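You operate a simulated robot arm through the tools that you are given. There is no shell and no other tool.

Carry out the task below with a simulated robot arm. There is one attempt and no reset: what you move stays moved.

TASK
Put the card for job 290 on the card rest and set current, on-time and off-time from it.
Fine: leave the power switch and the polarity knob alone.

Only the result counts: the job must be done as asked and must still hold three seconds after the hand-in. Knocking over, shifting, dropping, spilling or breaking anything else fails it.

THE ROBOT
A 7-joint arm with a two-finger parallel gripper, fixed in place. Base frame: the origin is at the foot of the arm, x ahead of it, y to its left, z up. Readings come in m, rad, newtons and seconds.
With the tool pointing down near the work surface it reaches from about 0.22 to 0.68 m from the base axis. Its first joint turns from -1.152 to 1.152 rad. Payload 2.4 kg.
The tool frame sits at the grasp point between the pads (the TCP): z along the fingers, y along the line on which they close. The tips reach 0.03 m beyond it. Largest opening 0.094 m; finger width 0.028, thickness 0.01; the body of the gripper, 0.05 by 0.096 m, starts 0.055 m behind the TCP.
Orientation is told as [roll, pitch, yaw] about the base's x, y, z axes, in that order, counted from this pose: with the fingers straight down and closing along the base's y, the tool's x points along the base's -x, its y along +y and its z along -z.

THE INTERFACE
- The arm moves only by the tool move_arm. Its argument "series" is a list that holds one entry, the list of rows, each a list of 7 numbers: the turn, a rotation vector about the base's x, y, z in rad, then the shift along the base's x, y, z in m, then the opening, from 0 (shut) to 1 (fully open). In form: [[[rx, ry, rz, tx, ty, tz, grip], ...]]. A call has 1 to 20 rows; each row is the pose to reach, as a shift and turn from the pose commanded when the call began. Rows are played at 5 a second. More than 0.05 m and 0.15 rad between two rows, or a gripper value outside its range, and nothing of the call is played. Where a pose cannot be reached the arm comes as near as it can. A force on the tool above 40 N (or 10 N above the force at the start of the call, whichever is more), or a blocked arm, ends the call early, and 0.2 s more pass. The fingers move at their own pace (about 0.153 m/s each) and stop on an object; they squeeze with about 28 N. The grip force told is the motor's: it shows also when the fingers shut on nothing. Time passes only in rows, and 0.2 s behind the last, so rows that repeat a pose let the fingers close. The reply holds the time, the measured pose of the TCP, the force on the tool along the base axes, the opening and the grip force, in the units named above and with some noise, with the torque about the TCP (base axes, N m) and any sound that the robot's microphone picked up, and new pictures: "pictures" is both (left out), scene, wrist or none.
- Cameras (640 x 400 px; columns grow to the right, rows downward): "scene" is fixed at [0.0442, 0.4549, 1.4441]; the picture's right is [-0.79, -0.61, 0.00], its down [-0.36, 0.46, -0.81] and it looks along [0.50, -0.64, -0.59] (base axes); focal length 243 px, centre (320, 200). "wrist" rides on the gripper at [0.076, 0.014, -0.103] in the tool frame; the picture's right is [-0.18, 0.98, 0.00], its down [-0.75, -0.14, -0.64] and it looks along [-0.63, -0.12, 0.77] (tool axes); focal length 243 px, centre (320, 200). There is no depth. A picture from a camera that has moved, and an enlarged one, comes with that camera's place and axes in the base frame and with its lens. The place of the scene camera against the robot may be out by one fixed shift of up to 0.025 m in any direction.
- close_up(camera, box): a new picture of the part [left, top, right, bottom] of that camera's present view, enlarged. It takes no simulated time.
- close_job(): hands the job in; it is judged then, once.

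Places have to be worked out from the pictures, the camera data and where the tool is seen. Open the gripper and draw the arm clear of the work before you hand the job in, unless the task says otherwise.

The tools are called after ">>>" as name(argument=value, ...) on one line, values as JSON. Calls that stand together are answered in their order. move_arm: Moves the arm, as the interface text tells. Its arguments: {"type":"object","properties":{"series":{"type":"array","items":{"type":"array","items":{"type":"array","items":{"type":"number"}}}},"pictures":{"type":"string","enum":["both","scene","wrist","none"]}},"required":["series"]} The other tools are called the same way: close_up (camera, box) takes an enlarged picture of a part of a camera's view; close_job () hands the job in.

At the start:

```text
clock: 0.0
ee_pos: [0.3421, 0.0433, 1.2986]
orientation: [0.0, 0.0, 0.0]
contact_force: [-0.1, 0.0, 0.3]
torque: [0.02, 0.0, 0.01]
width: 0.0938
grasp_force: 0.1
```

scene: 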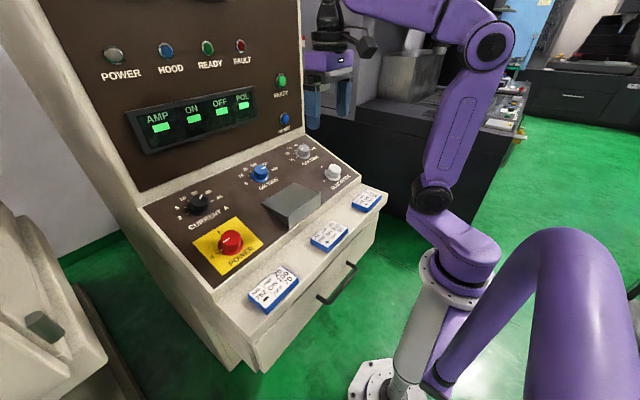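
wrist: 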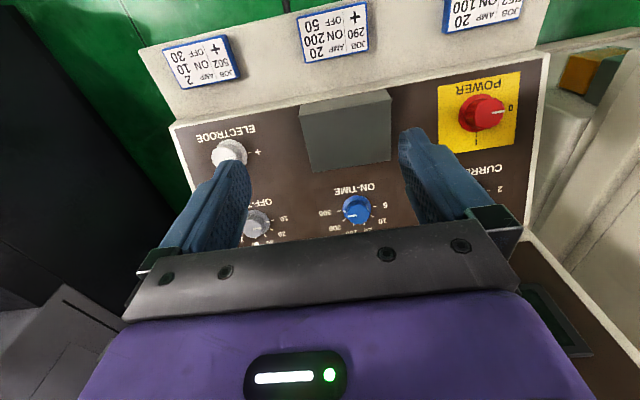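

I start by enlarging both views to read the cards, the knobs and the card rest before I move anything.

>>> close_up(camera="wrist", box=[140, 0, 560, 262])

>>> close_up(camera="scene", box=[140, 130, 400, 320])

>>> close_up(camera="scene", box=[90, 30, 310, 160])

```text
1.52 times, centred on (350, 131) of wrist
camera zoom: at [0.2673, 0.0582, 1.3996], right [0.18, 0.98, 0.0], down [0.75, -0.14, 0.64], along [0.63, -0.12, -0.77], focal length 370 px, centre (274, 305)
```

zoom: 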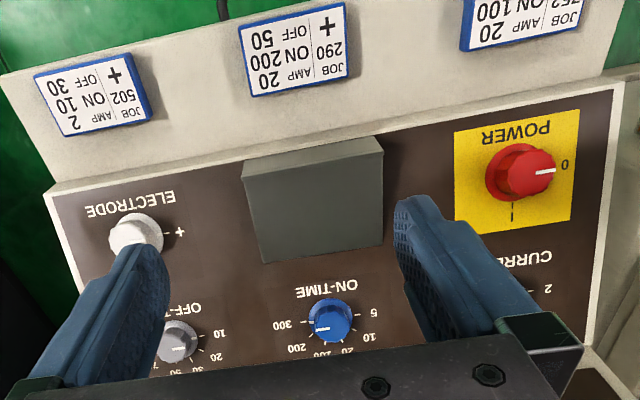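

```text
2.11 times, centred on (270, 225) of scene
camera zoom: at [0.0442, 0.4549, 1.4441], right [-0.79, -0.61, 0.0], down [-0.36, 0.46, -0.81], along [0.5, -0.64, -0.59], focal length 511 px, centre (425, 147)
```

zoom: 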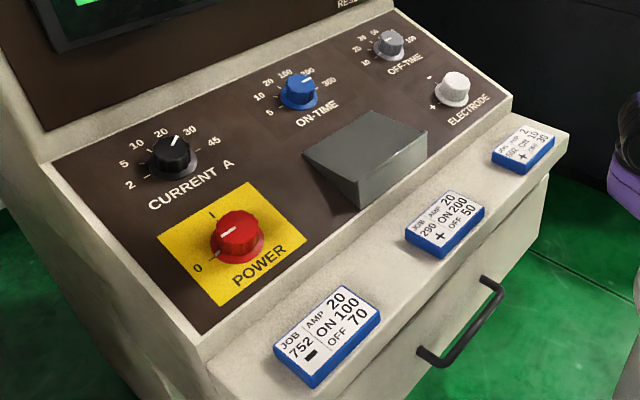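

```text
2.91 times, centred on (200, 95) of scene
camera zoom: at [0.0442, 0.4549, 1.4441], right [-0.79, -0.61, 0.0], down [-0.36, 0.46, -0.81], along [0.5, -0.64, -0.59], focal length 706 px, centre (669, 506)
```

zoom: 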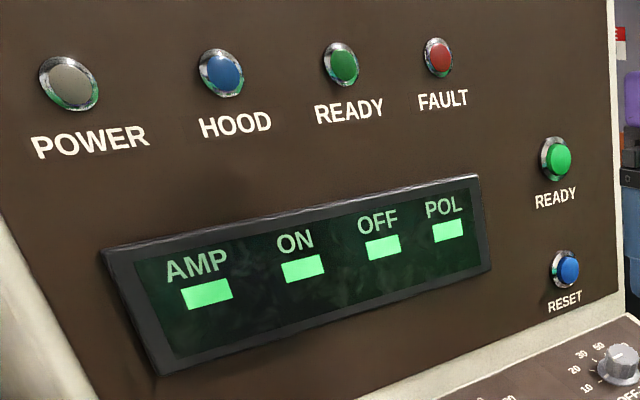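

Job 290 reads 20 A, on-time 200, off-time 50 and polarity +. The card lies near (0.31, 0.07, 0.985), and the grey wedge at the middle of the panel should be the card rest. I shift the wrist camera sideways for a second view of the knobs.

>>> move_arm(series=[[[0, 0, 0, 0, 0.04, 0, 1], [0, 0, 0, 0, 0.08, 0, 1], [0, 0, 0, 0, 0.12, 0, 1], [0, 0, 0, 0, 0.15, 0, 1], [0, 0, 0, 0, 0.15, 0, 1]]], pictures="both")

```text
clock: 1.2
ee_pos: [0.3408, 0.1955, 1.2963]
orientation: [-0.001, -0.001, -0.003]
contact_force: [1.0, -0.1, -0.7]
torque: [0.02, 0.01, 0.01]
width: 0.0943
grasp_force: 0.1
camera wrist: at [0.265, 0.209, 1.3987], right [0.18, 0.98, 0.0], down [0.75, -0.14, 0.64], along [0.63, -0.12, -0.77], focal length 243 px, centre (320, 200)
```

scene: 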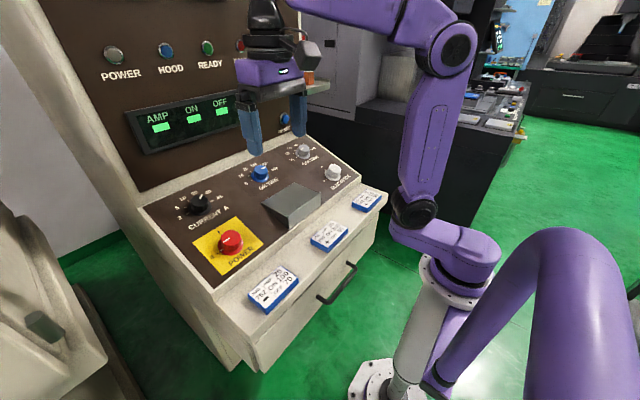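
wrist: 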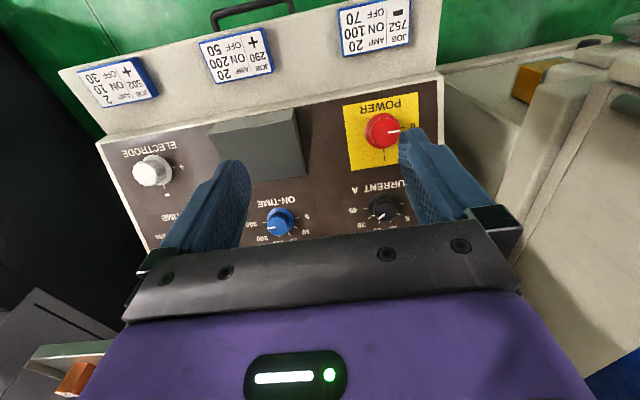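

The current knob and the display are now in view, so I enlarge both to read the pointers and use them for triangulation.

>>> close_up(camera="wrist", box=[240, 80, 440, 250])

>>> close_up(camera="wrist", box=[50, 0, 450, 250])

>>> close_up(camera="scene", box=[170, 130, 360, 250])

```text
2.35 times, centred on (340, 165) of wrist
camera zoom: at [0.265, 0.209, 1.3987], right [0.18, 0.98, 0.0], down [0.75, -0.14, 0.64], along [0.63, -0.12, -0.77], focal length 571 px, centre (273, 282)
```

zoom: 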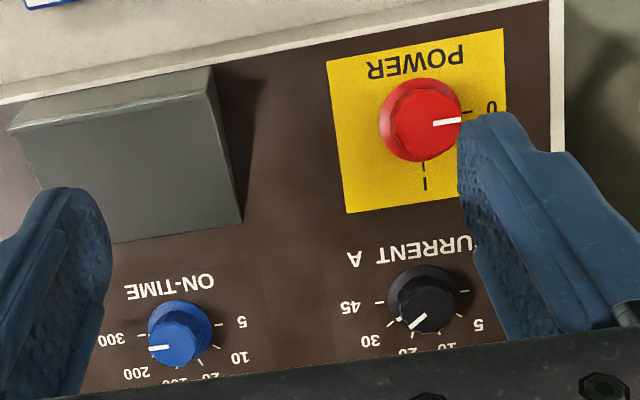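

```text
1.60 times, centred on (250, 125) of wrist
camera zoom: at [0.265, 0.209, 1.3987], right [0.18, 0.98, 0.0], down [0.75, -0.14, 0.64], along [0.63, -0.12, -0.77], focal length 388 px, centre (432, 320)
```

zoom: 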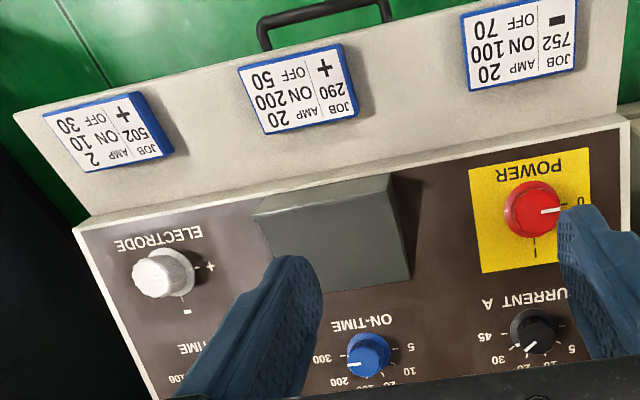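

```text
3.33 times, centred on (265, 190) of scene
camera zoom: at [0.0442, 0.4549, 1.4441], right [-0.79, -0.61, 0.0], down [-0.36, 0.46, -0.81], along [0.5, -0.64, -0.59], focal length 809 px, centre (503, 233)
```

zoom: 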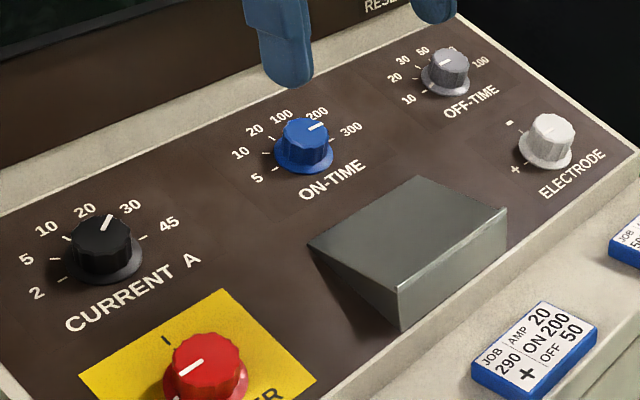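

Two wrist views triangulate the on-time knob to about (0.58, 0.07, 1.06), with the panel sloped about 16°. I move forward to look down on the three scales and the top of the rest.

>>> move_arm(series=[[[0, 0, 0, 0.04, -0.03, 0.01, 1], [0, 0, 0, 0.08, -0.06, 0.02, 1], [0, 0, 0, 0.12, -0.09, 0.03, 1], [0, 0, 0, 0.14, -0.11, 0.03, 1], [0, 0, 0, 0.14, -0.11, 0.03, 1]]], pictures="both")

```text
refused: row 1 steps farther than a row can; nothing moved
```

That refusal came from a combined step just over 0.05 m, so I repeat the move in smaller steps.

>>> move_arm(series=[[[0, 0, 0, 0.03, -0.025, 0.005, 1], [0, 0, 0, 0.06, -0.05, 0.01, 1], [0, 0, 0, 0.09, -0.075, 0.015, 1], [0, 0, 0, 0.12, -0.1, 0.02, 1], [0, 0, 0, 0.14, -0.11, 0.03, 1], [0, 0, 0, 0.14, -0.11, 0.03, 1]]], pictures="both")

```text
clock: 2.6
ee_pos: [0.4819, 0.0824, 1.3257]
orientation: [0.001, 0.001, 0.001]
contact_force: [0.2, -0.4, -0.5]
torque: [-0.01, 0.0, 0.01]
width: 0.094
grasp_force: 0.0
out of reach, approached as far as the arm can: row 5
camera wrist: at [0.4058, 0.0967, 1.4275], right [0.18, 0.98, 0.0], down [0.75, -0.14, 0.64], along [0.63, -0.12, -0.77], focal length 243 px, centre (320, 200)
```

scene: 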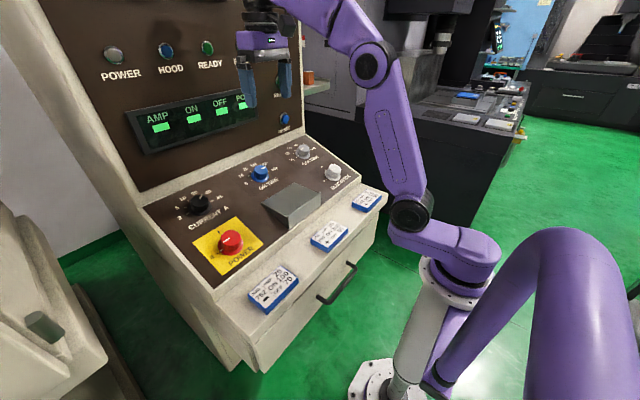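
wrist: 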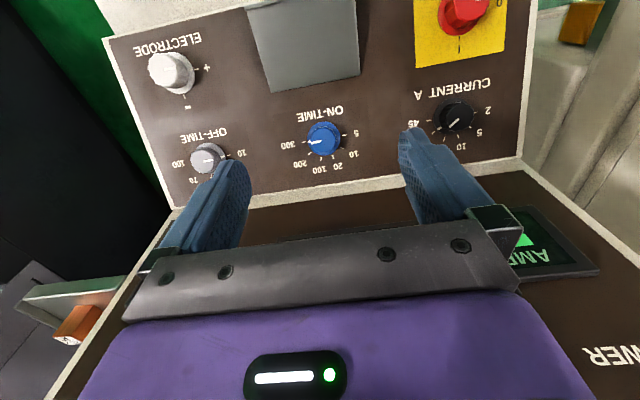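

The knobs and their scales are now well in view. I enlarge each one to read the pointers precisely.

>>> close_up(camera="wrist", box=[270, 90, 390, 190])

>>> close_up(camera="wrist", box=[150, 110, 270, 210])

>>> close_up(camera="wrist", box=[390, 70, 510, 170])

>>> close_up(camera="wrist", box=[100, 0, 540, 220])

```text
4.00 times, centred on (330, 140) of wrist
camera zoom: at [0.4058, 0.0967, 1.4275], right [0.18, 0.98, 0.0], down [0.75, -0.14, 0.64], along [0.63, -0.12, -0.77], focal length 970 px, centre (280, 440)
```

zoom: 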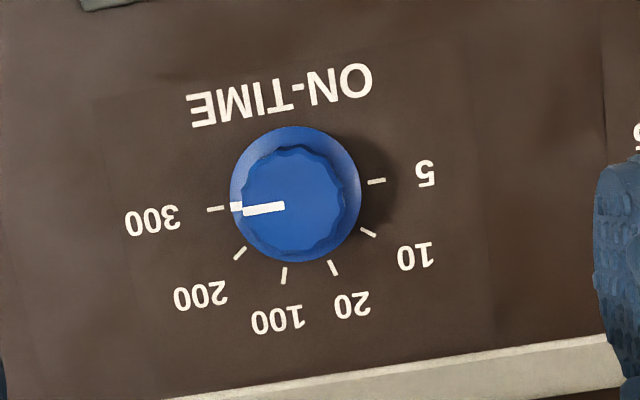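

```text
4.00 times, centred on (210, 160) of wrist
camera zoom: at [0.4058, 0.0967, 1.4275], right [0.18, 0.98, 0.0], down [0.75, -0.14, 0.64], along [0.63, -0.12, -0.77], focal length 970 px, centre (760, 360)
```

zoom: 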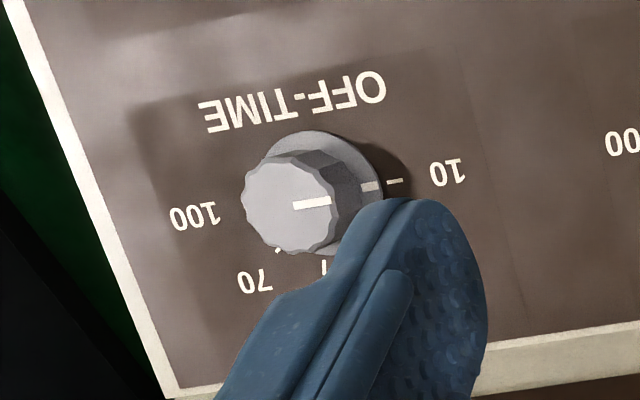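

```text
4.00 times, centred on (450, 120) of wrist
camera zoom: at [0.4058, 0.0967, 1.4275], right [0.18, 0.98, 0.0], down [0.75, -0.14, 0.64], along [0.63, -0.12, -0.77], focal length 970 px, centre (-200, 520)
```

zoom: 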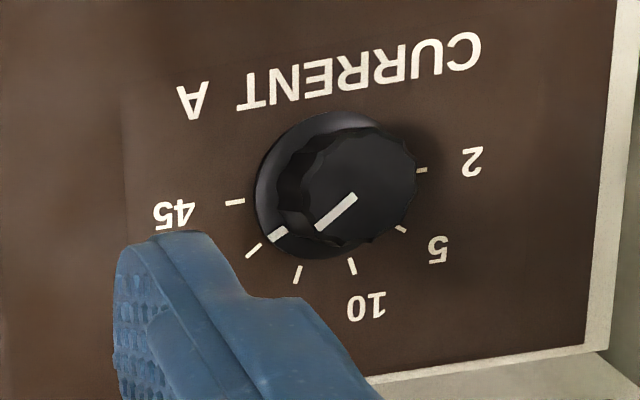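

```text
1.45 times, centred on (320, 110) of wrist
camera zoom: at [0.4058, 0.0967, 1.4275], right [0.18, 0.98, 0.0], down [0.75, -0.14, 0.64], along [0.63, -0.12, -0.77], focal length 353 px, centre (320, 331)
```

zoom: 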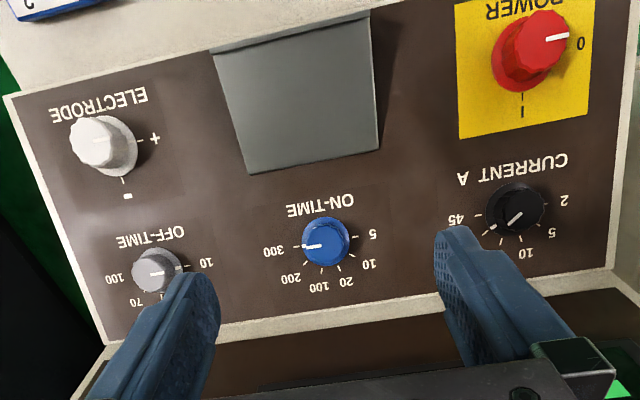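

Reading the dials: current is at 30 and needs 20 (one mark CCW). On-time is at 300 and needs 200 (one mark CCW). Off-time is at 10 and needs 50 (three marks CW).

The panel tilts about 20°, with knob bases at x≈0.58 and y≈0.27/0.07/-0.13. The rest's top is nearly level at z≈1.035, spanning x 0.40–0.505 and y 0.003–0.14. Next I move above card 290 with the gripper turned 90°.

>>> move_arm(series=[[[0, 0, 0.131, -0.0143, -0.0005, -0.0145, 1], [0, 0, 0.262, -0.0287, -0.001, -0.029, 1], [0, 0, 0.393, -0.043, -0.0015, -0.0435, 1], [0, 0, 0.524, -0.0573, -0.002, -0.058, 1], [0, 0, 0.654, -0.0717, -0.0025, -0.0725, 1], [0, 0, 0.785, -0.086, -0.003, -0.087, 1], [0, 0, 0.916, -0.1003, -0.0035, -0.1015, 1], [0, 0, 1.047, -0.1147, -0.004, -0.116, 1], [0, 0, 1.178, -0.129, -0.0045, -0.1305, 1], [0, 0, 1.309, -0.1433, -0.005, -0.145, 1], [0, 0, 1.44, -0.1577, -0.0055, -0.1595, 1], [0, 0, 1.571, -0.172, -0.006, -0.174, 1], [0, 0, 1.571, -0.172, -0.006, -0.174, 1]]], pictures="both")

```text
clock: 5.4
ee_pos: [0.3107, 0.0779, 1.1538]
orientation: [0.0, -0.001, 1.574]
contact_force: [0.5, 1.1, -0.5]
torque: [-0.02, 0.01, 0.02]
width: 0.0938
grasp_force: 0.0
camera wrist: at [0.2962, 0.0011, 1.2551], right [-0.98, 0.18, 0.0], down [0.14, 0.75, 0.64], along [0.12, 0.63, -0.77], focal length 243 px, centre (320, 200)
```

scene: 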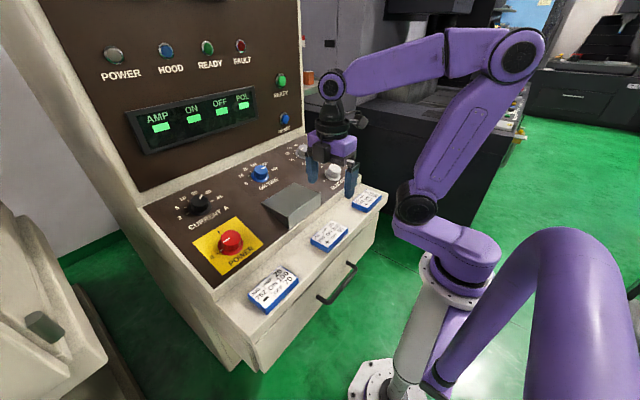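
wrist: 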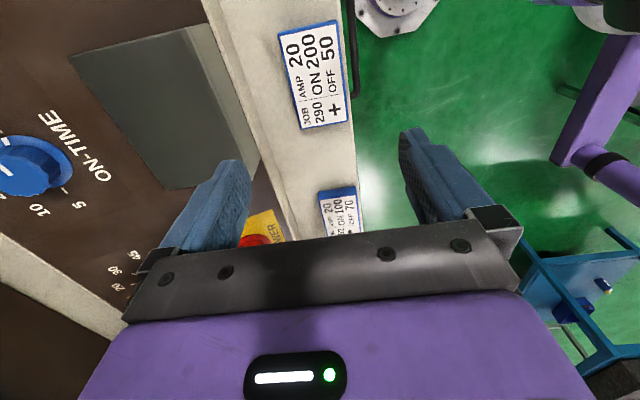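

The gripper is over the shelf area with the card visible between the fingers. I enlarge it to compute the card's exact place and thickness.

>>> close_up(camera="wrist", box=[230, 10, 390, 140])

>>> close_up(camera="scene", box=[240, 180, 400, 310])

>>> close_up(camera="wrist", box=[60, 20, 270, 200])

```text
3.08 times, centred on (310, 75) of wrist
camera zoom: at [0.2962, 0.0011, 1.2551], right [-0.98, 0.18, 0.0], down [0.14, 0.75, 0.64], along [0.12, 0.63, -0.77], focal length 746 px, centre (351, 585)
```

zoom: 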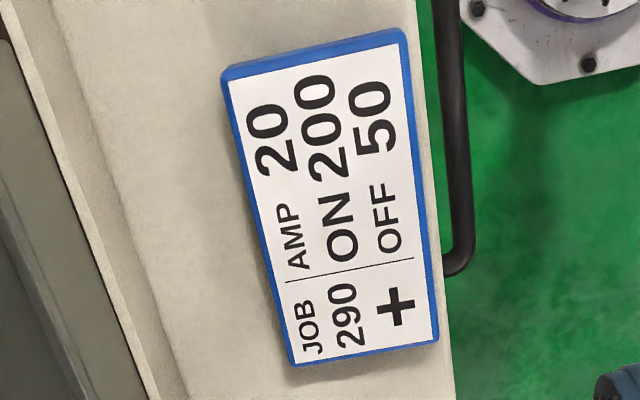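

```text
3.08 times, centred on (320, 245) of scene
camera zoom: at [0.0442, 0.4549, 1.4441], right [-0.79, -0.61, 0.0], down [-0.36, 0.46, -0.81], along [0.5, -0.64, -0.59], focal length 747 px, centre (320, 62)
```

zoom: 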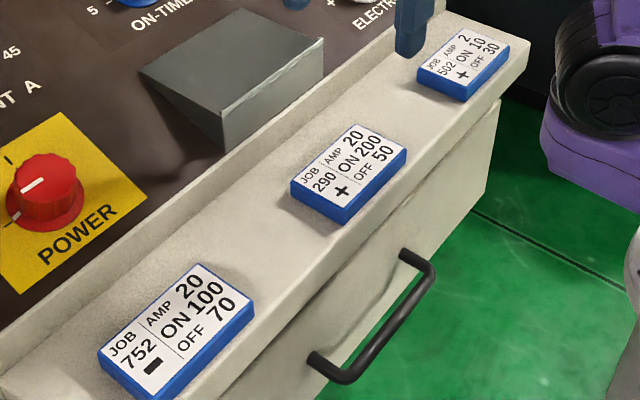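

```text
2.22 times, centred on (165, 110) of wrist
camera zoom: at [0.2962, 0.0011, 1.2551], right [-0.98, 0.18, 0.0], down [0.14, 0.75, 0.64], along [0.12, 0.63, -0.77], focal length 539 px, centre (664, 400)
```

zoom: 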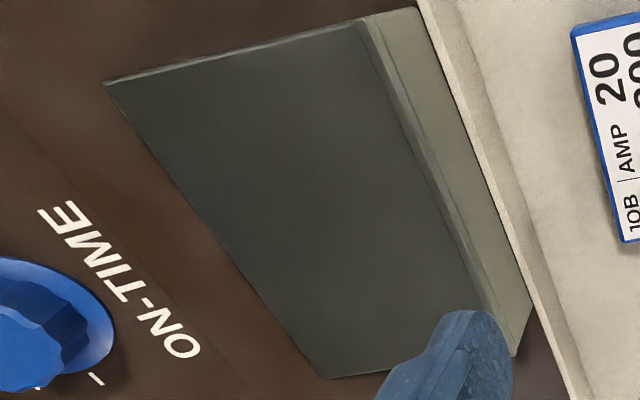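

The card top works out at about (0.312, 0.071, 0.966), 0.056 m deep and 0.095 m long, lying square to the base axes. I descend halfway over it and check alignment.

>>> move_arm(series=[[[0, 0, 0, 0.001, -0.003, -0.03, 1], [0, 0, 0, 0.0015, -0.006, -0.06, 1], [0, 0, 0, 0.0015, -0.006, -0.09, 1], [0, 0, 0, 0.0015, -0.006, -0.12, 1], [0, 0, 0, 0.0015, -0.006, -0.12, 1]]], pictures="both")

```text
clock: 6.6
ee_pos: [0.3111, 0.0698, 1.0322]
orientation: [0.001, 0.0, 1.571]
contact_force: [-0.2, -0.2, 0.4]
torque: [0.0, 0.02, 0.04]
width: 0.094
grasp_force: 0.1
camera wrist: at [0.2967, -0.0055, 1.1339], right [-0.98, 0.18, 0.0], down [0.14, 0.75, 0.64], along [0.12, 0.63, -0.77], focal length 243 px, centre (320, 200)
```

scene: 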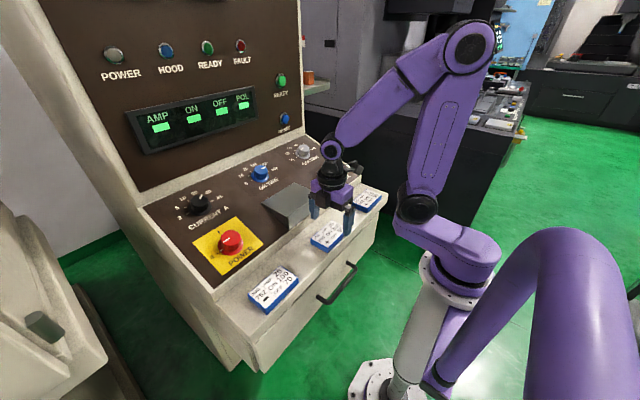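
wrist: 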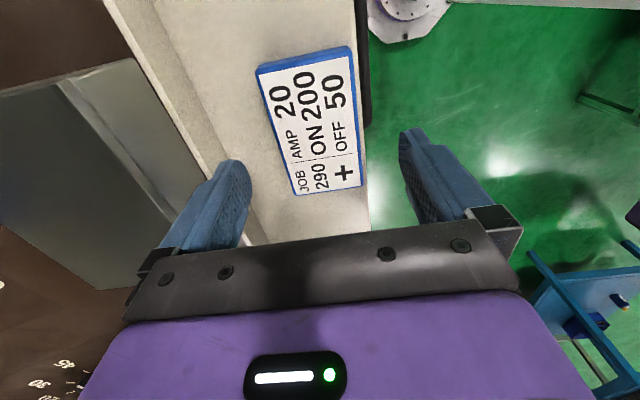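

The fingers straddle the card and its centre, near (0.311, 0.070), is under the TCP. The card top is about z=0.971, so I lower the tips to roughly 0.957 and look again.

>>> move_arm(series=[[[0, 0, 0, 0, 0, -0.015, 1], [0, 0, 0, 0, 0, -0.03, 1], [0, 0, 0, 0, 0, -0.04, 1], [0, 0, 0, 0, 0, -0.045, 1], [0, 0, 0, 0, 0, -0.045, 1]]], pictures="both")

>>> close_up(camera="scene", box=[270, 150, 400, 270])

>>> close_up(camera="wrist", box=[160, 40, 500, 260])

```text
clock: 7.8
ee_pos: [0.3116, 0.0727, 0.9878]
orientation: [0.0, 0.001, 1.571]
contact_force: [0.3, 0.3, -0.4]
torque: [-0.01, 0.0, -0.01]
width: 0.094
grasp_force: 0.0
camera wrist: at [0.2977, -0.004, 1.0908], right [-0.98, 0.18, 0.0], down [0.14, 0.75, 0.64], along [0.12, 0.63, -0.77], focal length 243 px, centre (320, 200)
```

scene: 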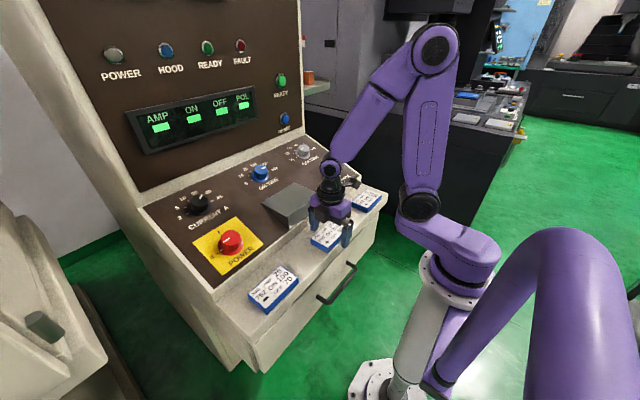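
wrist: 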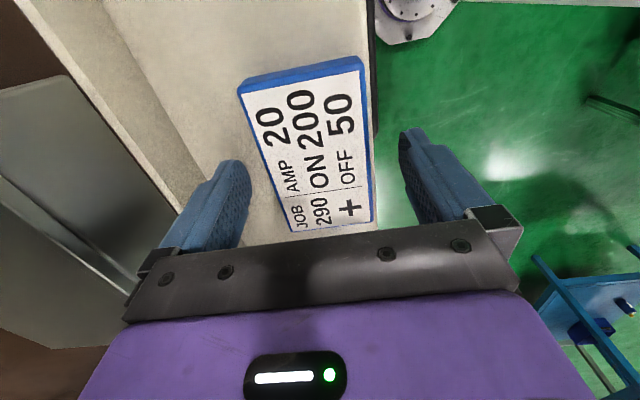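

```text
3.33 times, centred on (335, 210) of scene
camera zoom: at [0.0442, 0.4549, 1.4441], right [-0.79, -0.61, 0.0], down [-0.36, 0.46, -0.81], along [0.5, -0.64, -0.59], focal length 809 px, centre (270, 167)
```

zoom: 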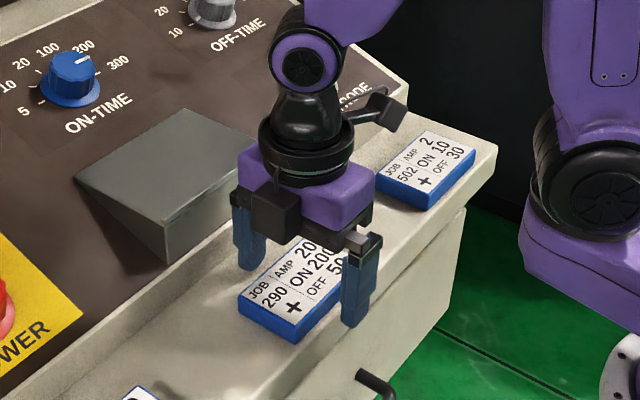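

```text
1.82 times, centred on (330, 150) of wrist
camera zoom: at [0.2977, -0.004, 1.0908], right [-0.98, 0.18, 0.0], down [0.14, 0.75, 0.64], along [0.12, 0.63, -0.77], focal length 441 px, centre (302, 291)
```

zoom: 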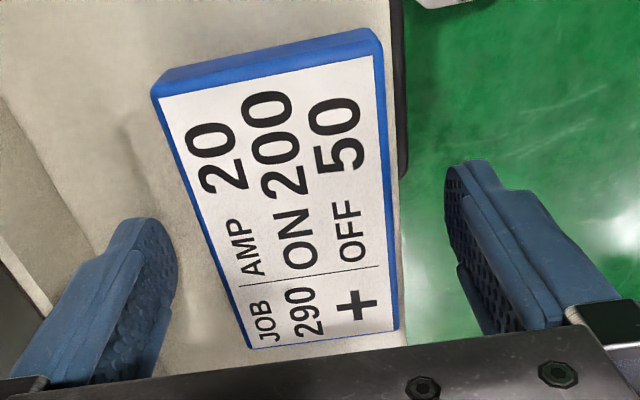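

The tips sit about 15 mm below the card top on both sides, with the card between them. I close the fingers on it.

>>> move_arm(series=[[[0, 0, 0, 0, 0, 0, 0.65], [0, 0, 0, 0, 0, 0, 0.6], [0, 0, 0, 0, 0, 0, 0], [0, 0, 0, 0, 0, 0, 0], [0, 0, 0, 0, 0, 0, 0]]], pictures="wrist")

```text
clock: 9.0
ee_pos: [0.3118, 0.0715, 0.9892]
orientation: [0.001, 0.0, 1.57]
contact_force: [0.4, 0.0, -0.2]
torque: [-0.02, -0.03, -0.02]
width: 0.0595
grasp_force: 28.5
camera wrist: at [0.2978, -0.004, 1.0909], right [-0.98, 0.18, 0.0], down [0.14, 0.75, 0.64], along [0.12, 0.63, -0.77], focal length 243 px, centre (320, 200)
```

wrist: 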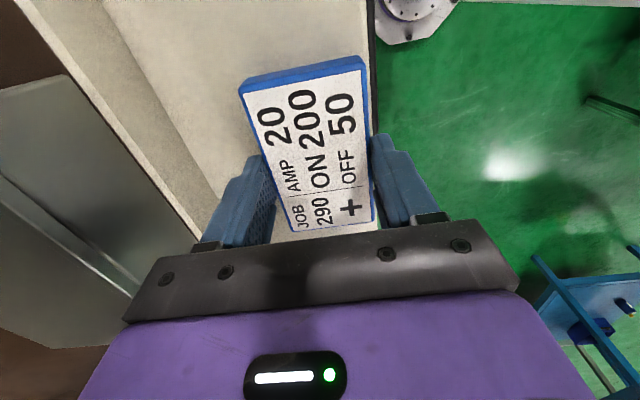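

The card is gripped (opening 0.0595 m, 28.5 N). I lift it straight up by 0.11 m.

>>> move_arm(series=[[[0, 0, 0, 0, 0, 0.005, 0], [0, 0, 0, 0, 0, 0.02, 0], [0, 0, 0, 0, 0, 0.04, 0], [0, 0, 0, 0, 0, 0.06, 0], [0, 0, 0, 0, 0, 0.08, 0], [0, 0, 0, 0, 0, 0.1, 0], [0, 0, 0, 0, 0, 0.11, 0], [0, 0, 0, 0, 0, 0.11, 0]]], pictures="both")

>>> close_up(camera="scene", box=[240, 130, 400, 260])

```text
clock: 10.8
ee_pos: [0.3112, 0.073, 1.0986]
orientation: [0.001, 0.001, 1.572]
contact_force: [0.2, -0.1, -1.4]
torque: [0.02, -0.01, -0.03]
width: 0.0589
grasp_force: 27.7
camera wrist: at [0.2984, -0.0035, 1.1999], right [-0.98, 0.18, 0.0], down [0.14, 0.75, 0.64], along [0.12, 0.63, -0.77], focal length 243 px, centre (320, 200)
```

scene: 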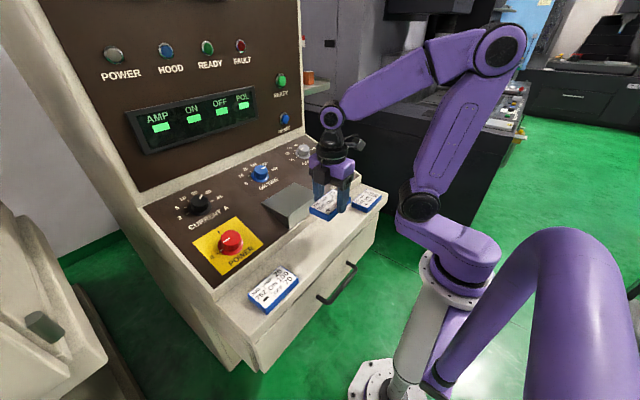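
wrist: 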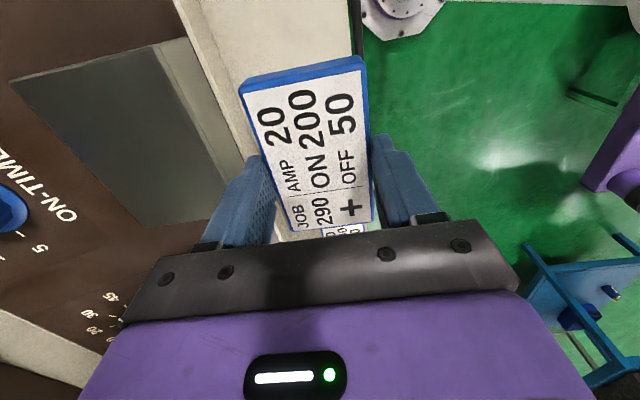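

```text
3.08 times, centred on (320, 195) of scene
camera zoom: at [0.0442, 0.4549, 1.4441], right [-0.79, -0.61, 0.0], down [-0.36, 0.46, -0.81], along [0.5, -0.64, -0.59], focal length 747 px, centre (320, 215)
```

zoom: 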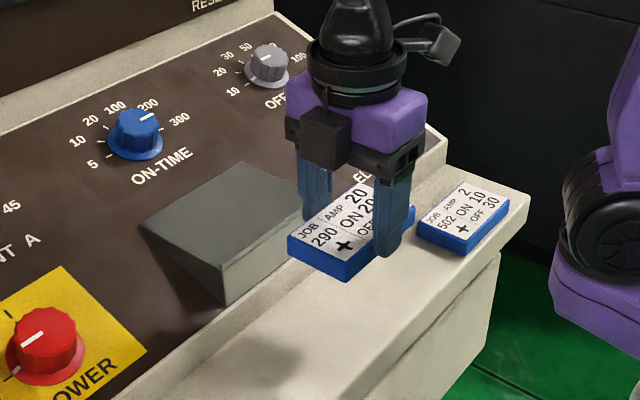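

The card is held and clear of the shelf. It weighs about 1.4 N and its underside is about 37 mm below the TCP. I carry it forward over the rest, whose top centre I put at about (0.45, 0.0715).

>>> move_arm(series=[[[0, 0, 0, 0.02, 0, 0.005, 0], [0, 0, 0, 0.045, 0, 0.005, 0], [0, 0, 0, 0.07, 0, 0.005, 0], [0, 0, 0, 0.095, 0, 0.005, 0], [0, 0, 0, 0.12, 0, 0.005, 0], [0, 0, 0, 0.138, 0, 0.005, 0], [0, 0, 0, 0.138, 0, 0.005, 0]]], pictures="both")

>>> close_up(camera="scene", box=[220, 120, 360, 240])

>>> close_up(camera="wrist", box=[160, 20, 500, 260])

```text
clock: 12.4
ee_pos: [0.4492, 0.0734, 1.1027]
orientation: [0.001, 0.001, 1.57]
contact_force: [0.1, -0.5, -0.8]
torque: [-0.03, 0.02, -0.01]
width: 0.0593
grasp_force: 28.4
camera wrist: at [0.4346, -0.0033, 1.2042], right [-0.98, 0.18, 0.0], down [0.14, 0.75, 0.64], along [0.12, 0.63, -0.77], focal length 243 px, centre (320, 200)
```

scene: 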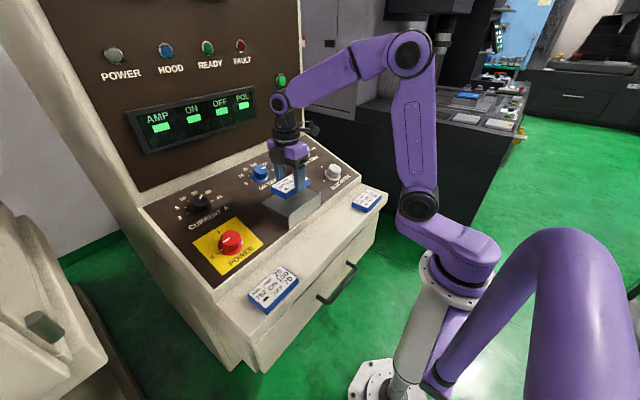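
wrist: 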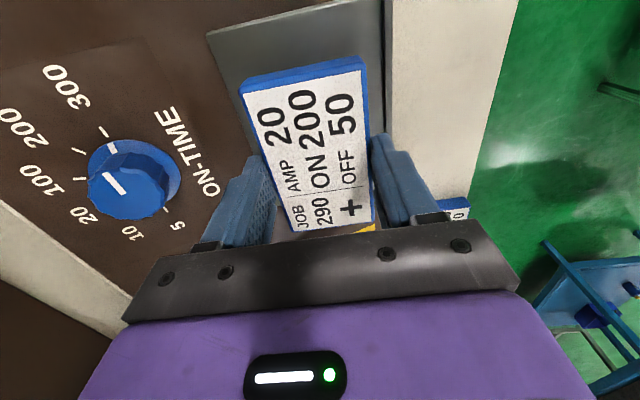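

```text
3.33 times, centred on (290, 180) of scene
camera zoom: at [0.0442, 0.4549, 1.4441], right [-0.79, -0.61, 0.0], down [-0.36, 0.46, -0.81], along [0.5, -0.64, -0.59], focal length 809 px, centre (420, 267)
```

zoom: 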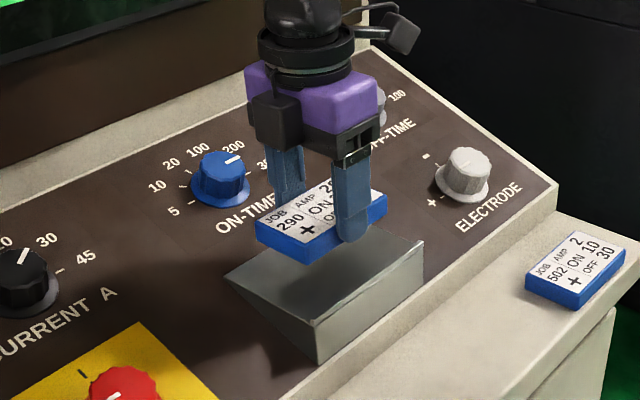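

```text
1.67 times, centred on (330, 140) of wrist
camera zoom: at [0.4346, -0.0033, 1.2042], right [-0.98, 0.18, 0.0], down [0.14, 0.75, 0.64], along [0.12, 0.63, -0.77], focal length 404 px, centre (303, 300)
```

zoom: 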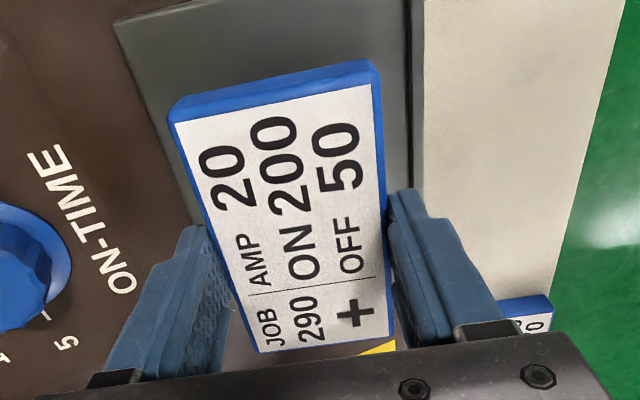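

The card hovers over the rest with margin on every side. I lower it 22 mm, which should leave about 10 mm, and look at the gap.

>>> move_arm(series=[[[0, 0, 0, 0, 0, -0.01, 0], [0, 0, 0, 0, 0, -0.018, 0], [0, 0, 0, 0, 0, -0.022, 0], [0, 0, 0, 0, 0, -0.022, 0]]], pictures="scene")

>>> close_up(camera="scene", box=[250, 160, 340, 235])

```text
clock: 13.4
ee_pos: [0.4481, 0.0715, 1.0822]
orientation: [-0.001, 0.0, 1.572]
contact_force: [1.2, 0.3, -1.8]
torque: [0.01, 0.03, -0.02]
width: 0.059
grasp_force: 28.0
```

scene: 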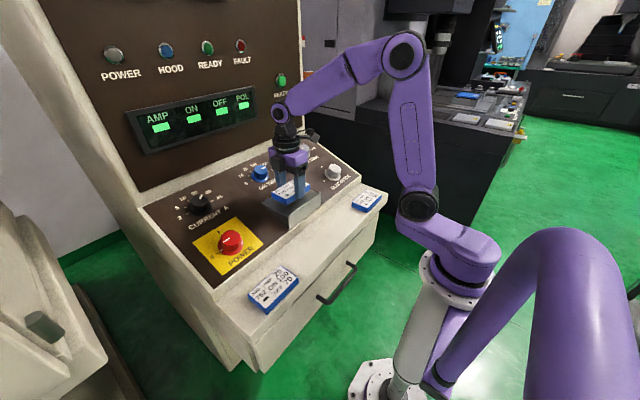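

```text
5.33 times, centred on (295, 198) of scene
camera zoom: at [0.0442, 0.4549, 1.4441], right [-0.79, -0.61, 0.0], down [-0.36, 0.46, -0.81], along [0.5, -0.64, -0.59], focal length 1295 px, centre (453, 213)
```

zoom: 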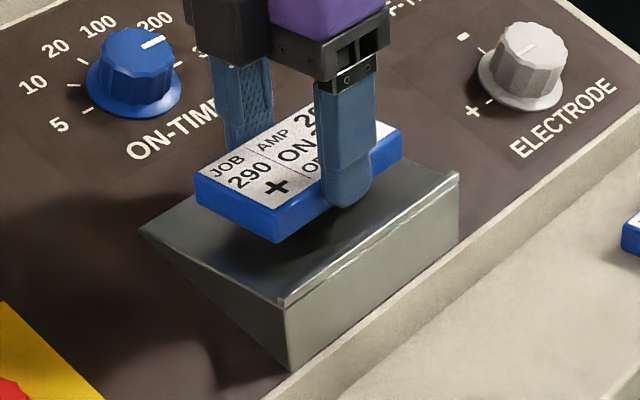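

A low lip runs along the front edge of the rest and the card sits well behind it. I keep lowering in small steps and watch the vertical force for contact.

>>> move_arm(series=[[[0, 0, 0, 0, 0, -0.005, 0], [0, 0, 0, 0, 0, -0.009, 0], [0, 0, 0, 0, 0, -0.009, 0]]], pictures="scene")

>>> close_up(camera="scene", box=[250, 160, 340, 235])

```text
clock: 14.2
ee_pos: [0.4492, 0.0725, 1.0736]
orientation: [-0.002, -0.002, 1.571]
contact_force: [-0.4, 0.0, -0.9]
torque: [0.0, 0.01, 0.0]
width: 0.0593
grasp_force: 27.7
```

scene: 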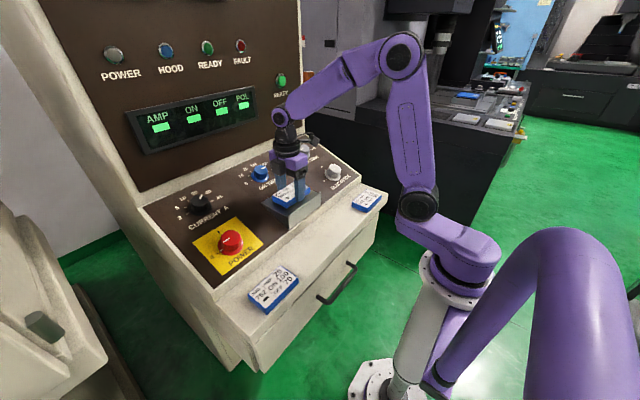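

```text
5.33 times, centred on (295, 198) of scene
camera zoom: at [0.0442, 0.4549, 1.4441], right [-0.79, -0.61, 0.0], down [-0.36, 0.46, -0.81], along [0.5, -0.64, -0.59], focal length 1295 px, centre (453, 213)
```

zoom: 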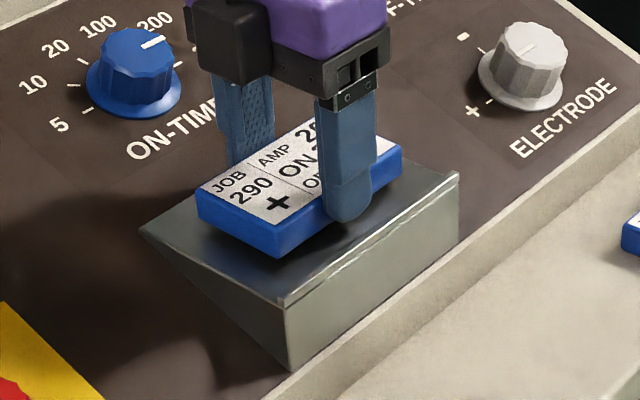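

A small gap still shows and there's no contact force. I lower another 3 mm.

>>> move_arm(series=[[[0, 0, 0, 0, 0, -0.002, 0], [0, 0, 0, 0, 0, -0.003, 0], [0, 0, 0, 0, 0, -0.003, 0]]], pictures="scene")

>>> close_up(camera="scene", box=[250, 160, 340, 235])

```text
clock: 15.0
ee_pos: [0.4515, 0.0713, 1.0698]
orientation: [0.0, -0.001, 1.57]
contact_force: [-0.8, -0.7, -0.9]
torque: [0.01, 0.03, 0.02]
width: 0.0591
grasp_force: 27.7
```

scene: 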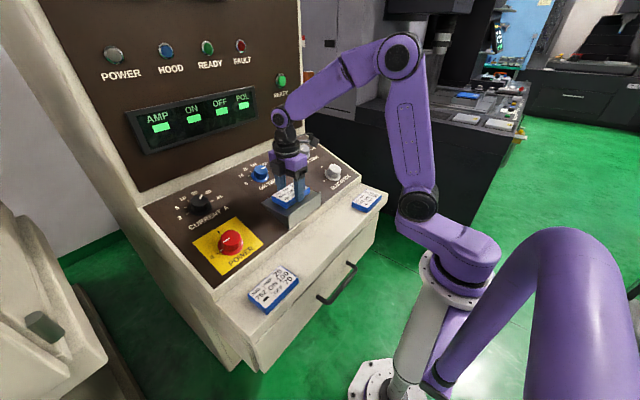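

```text
5.33 times, centred on (295, 198) of scene
camera zoom: at [0.0442, 0.4549, 1.4441], right [-0.79, -0.61, 0.0], down [-0.36, 0.46, -0.81], along [0.5, -0.64, -0.59], focal length 1295 px, centre (453, 213)
```

zoom: 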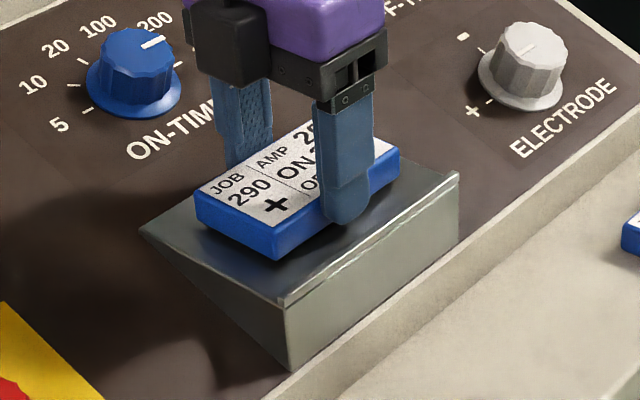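

Force is still about -0.9 N, so there's no firm contact. I lower 3 mm more and re-read.

>>> move_arm(series=[[[0, 0, 0, 0, 0, -0.0015, 0], [0, 0, 0, 0, 0, -0.003, 0], [0, 0, 0, 0, 0, -0.003, 0]]], pictures="scene")

>>> close_up(camera="scene", box=[250, 160, 340, 235])

```text
clock: 15.8
ee_pos: [0.4506, 0.0729, 1.0677]
orientation: [0.0, 0.0, 1.571]
contact_force: [0.0, 0.3, -1.5]
torque: [-0.03, -0.02, -0.01]
width: 0.0591
grasp_force: 28.4
```

scene: 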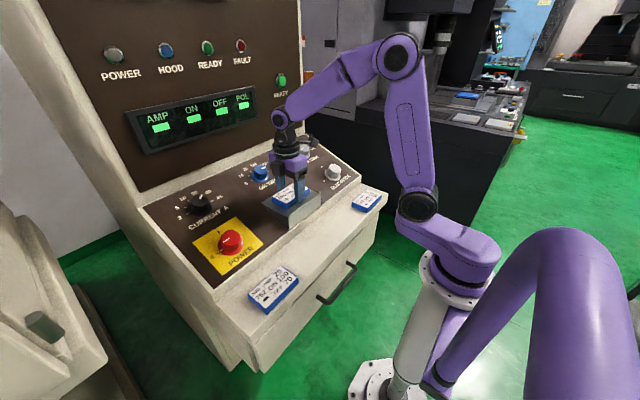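

```text
5.33 times, centred on (295, 198) of scene
camera zoom: at [0.0442, 0.4549, 1.4441], right [-0.79, -0.61, 0.0], down [-0.36, 0.46, -0.81], along [0.5, -0.64, -0.59], focal length 1295 px, centre (453, 213)
```

zoom: 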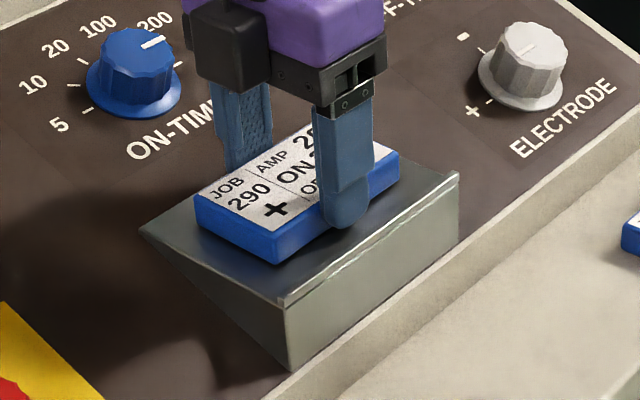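

The shadow gap is narrowing but there's still no contact. I lower 2 mm, then 2 mm more in the same call.

>>> move_arm(series=[[[0, 0, 0, 0, 0, -0.001, 0], [0, 0, 0, 0, 0, -0.002, 0], [0, 0, 0, 0, 0, -0.002, 0]]], pictures="scene")

>>> close_up(camera="scene", box=[250, 160, 340, 235])

```text
clock: 16.6
ee_pos: [0.4511, 0.0718, 1.0661]
orientation: [-0.006, 0.0, 1.571]
contact_force: [-6.1, 0.3, 25.8]
torque: [0.0, 0.23, 0.0]
width: 0.0592
grasp_force: 27.6
```

scene: 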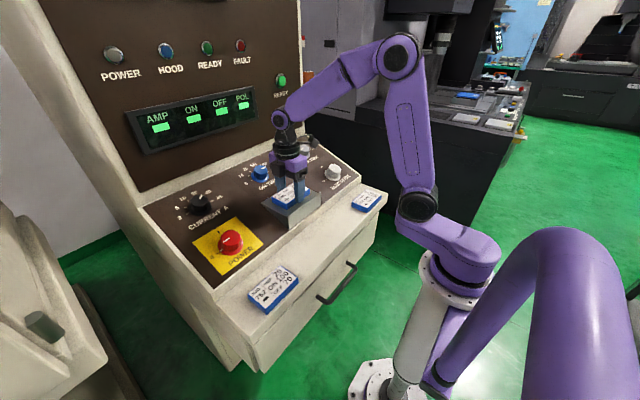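

```text
5.33 times, centred on (295, 198) of scene
camera zoom: at [0.0436, 0.4548, 1.4441], right [-0.79, -0.61, 0.0], down [-0.36, 0.46, -0.81], along [0.5, -0.64, -0.59], focal length 1295 px, centre (453, 213)
```

zoom: 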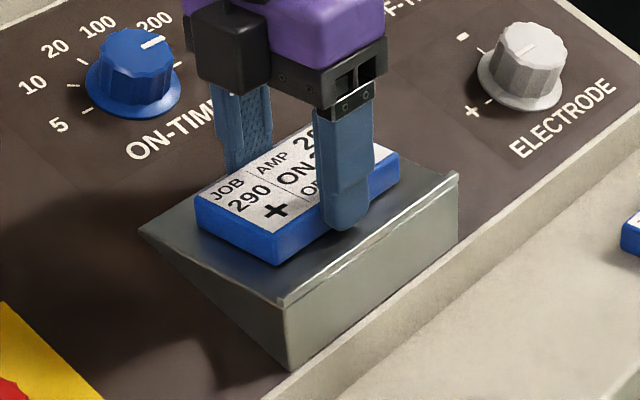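

Contact is made: 25.8 N upward with nearly central torque, so the card lies flat on the rest. I ease up 1 mm, then open the fingers modestly so they don't reach the panel behind the rest.

>>> move_arm(series=[[[0, 0, 0, 0, 0, 0.001, 0], [0, 0, 0, 0, 0, 0.001, 0.68], [0, 0, 0, 0, 0, 0.001, 0.76], [0, 0, 0, 0, 0, 0.001, 0.76], [0, 0, 0, 0, 0, 0.001, 0.76]]], pictures="both")

>>> close_up(camera="scene", box=[250, 160, 340, 235])

```text
clock: 17.8
ee_pos: [0.4511, 0.0719, 1.0662]
orientation: [0.001, 0.0, 1.569]
contact_force: [0.6, -0.6, 0.1]
torque: [0.0, -0.01, 0.03]
width: 0.0713
grasp_force: 0.1
camera wrist: at [0.4373, -0.0037, 1.1674], right [-0.98, 0.18, 0.0], down [0.14, 0.75, 0.64], along [0.12, 0.63, -0.77], focal length 243 px, centre (320, 200)
```

scene: 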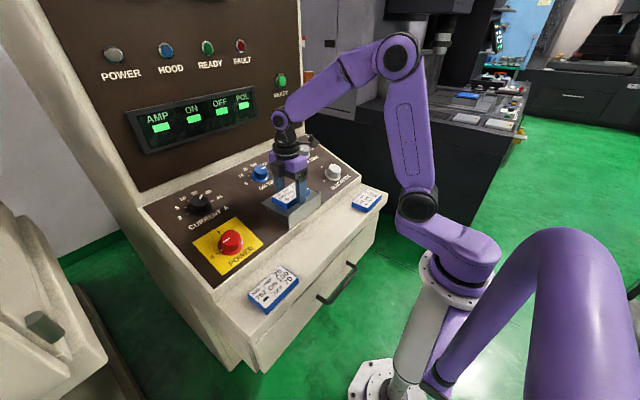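
wrist: 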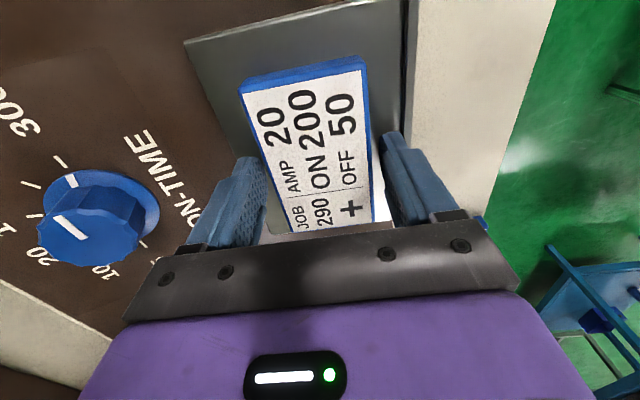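

```text
5.33 times, centred on (295, 198) of scene
camera zoom: at [0.0442, 0.4549, 1.4441], right [-0.79, -0.61, 0.0], down [-0.36, 0.46, -0.81], along [0.5, -0.64, -0.59], focal length 1295 px, centre (453, 213)
```

zoom: 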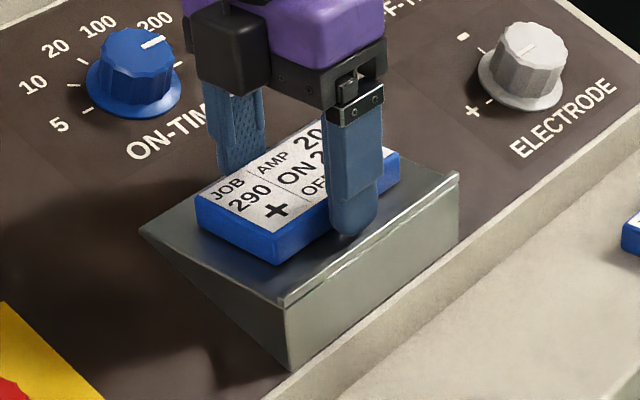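

The card rests flat behind the lip and the fingers are free. I rise straight up, clear of the card.

>>> move_arm(series=[[[0, 0, 0, 0, 0, 0.015, 0.76], [0, 0, 0, 0, 0, 0.035, 0.76], [0, 0, 0, 0, 0, 0.06, 0.76], [0, 0, 0, 0, 0, 0.09, 0.76], [0, 0, 0, 0, 0, 0.12, 1], [0, 0, 0, 0, 0, 0.15, 1], [0, 0, 0, 0, 0, 0.15, 1]]], pictures="both")

>>> close_up(camera="scene", box=[250, 160, 340, 235])

>>> close_up(camera="wrist", box=[160, 20, 480, 220])

```text
clock: 19.4
ee_pos: [0.4509, 0.0739, 1.2171]
orientation: [-0.002, -0.001, 1.571]
contact_force: [-0.2, 1.0, -0.3]
torque: [0.02, -0.04, 0.0]
width: 0.0939
grasp_force: 0.0
camera wrist: at [0.4372, -0.0033, 1.3183], right [-0.98, 0.18, 0.0], down [0.14, 0.75, 0.64], along [0.12, 0.63, -0.77], focal length 243 px, centre (320, 200)
```

scene: 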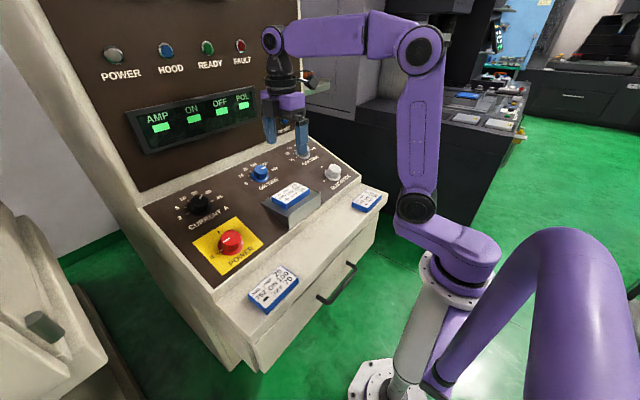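
wrist: 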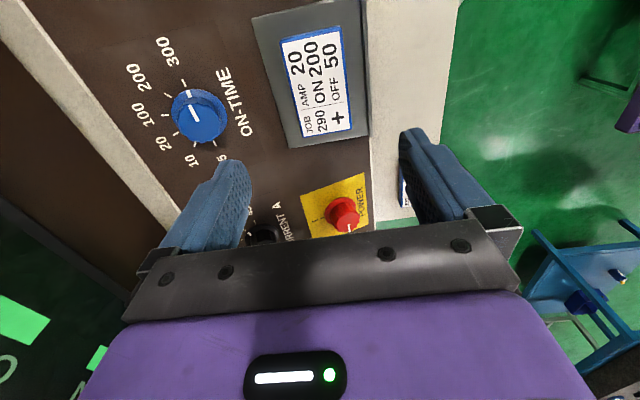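

```text
5.33 times, centred on (295, 198) of scene
camera zoom: at [0.0442, 0.4549, 1.4441], right [-0.79, -0.61, 0.0], down [-0.36, 0.46, -0.81], along [0.5, -0.64, -0.59], focal length 1295 px, centre (453, 213)
```

zoom: 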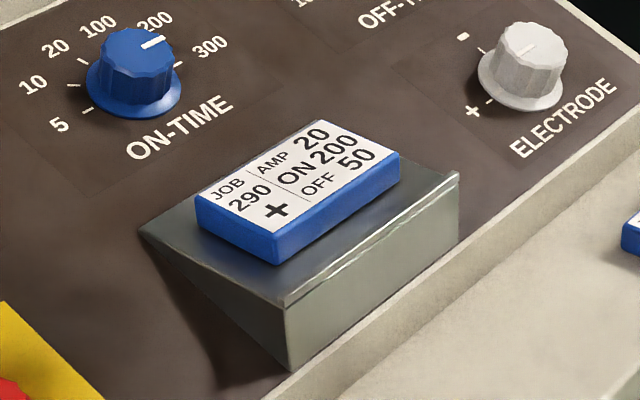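

```text
2.00 times, centred on (320, 120) of wrist
camera zoom: at [0.4372, -0.0033, 1.3183], right [-0.98, 0.18, 0.0], down [0.14, 0.75, 0.64], along [0.12, 0.63, -0.77], focal length 485 px, centre (320, 360)
```

zoom: 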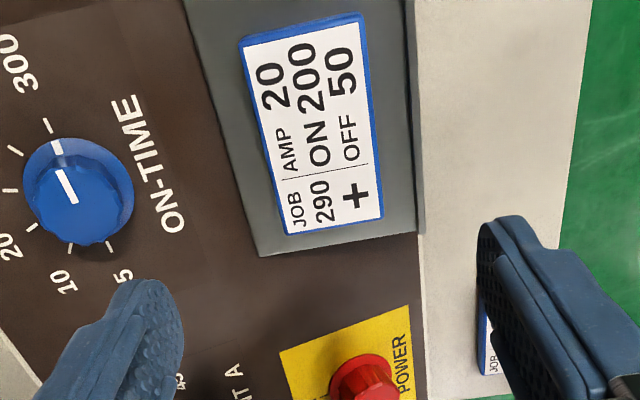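

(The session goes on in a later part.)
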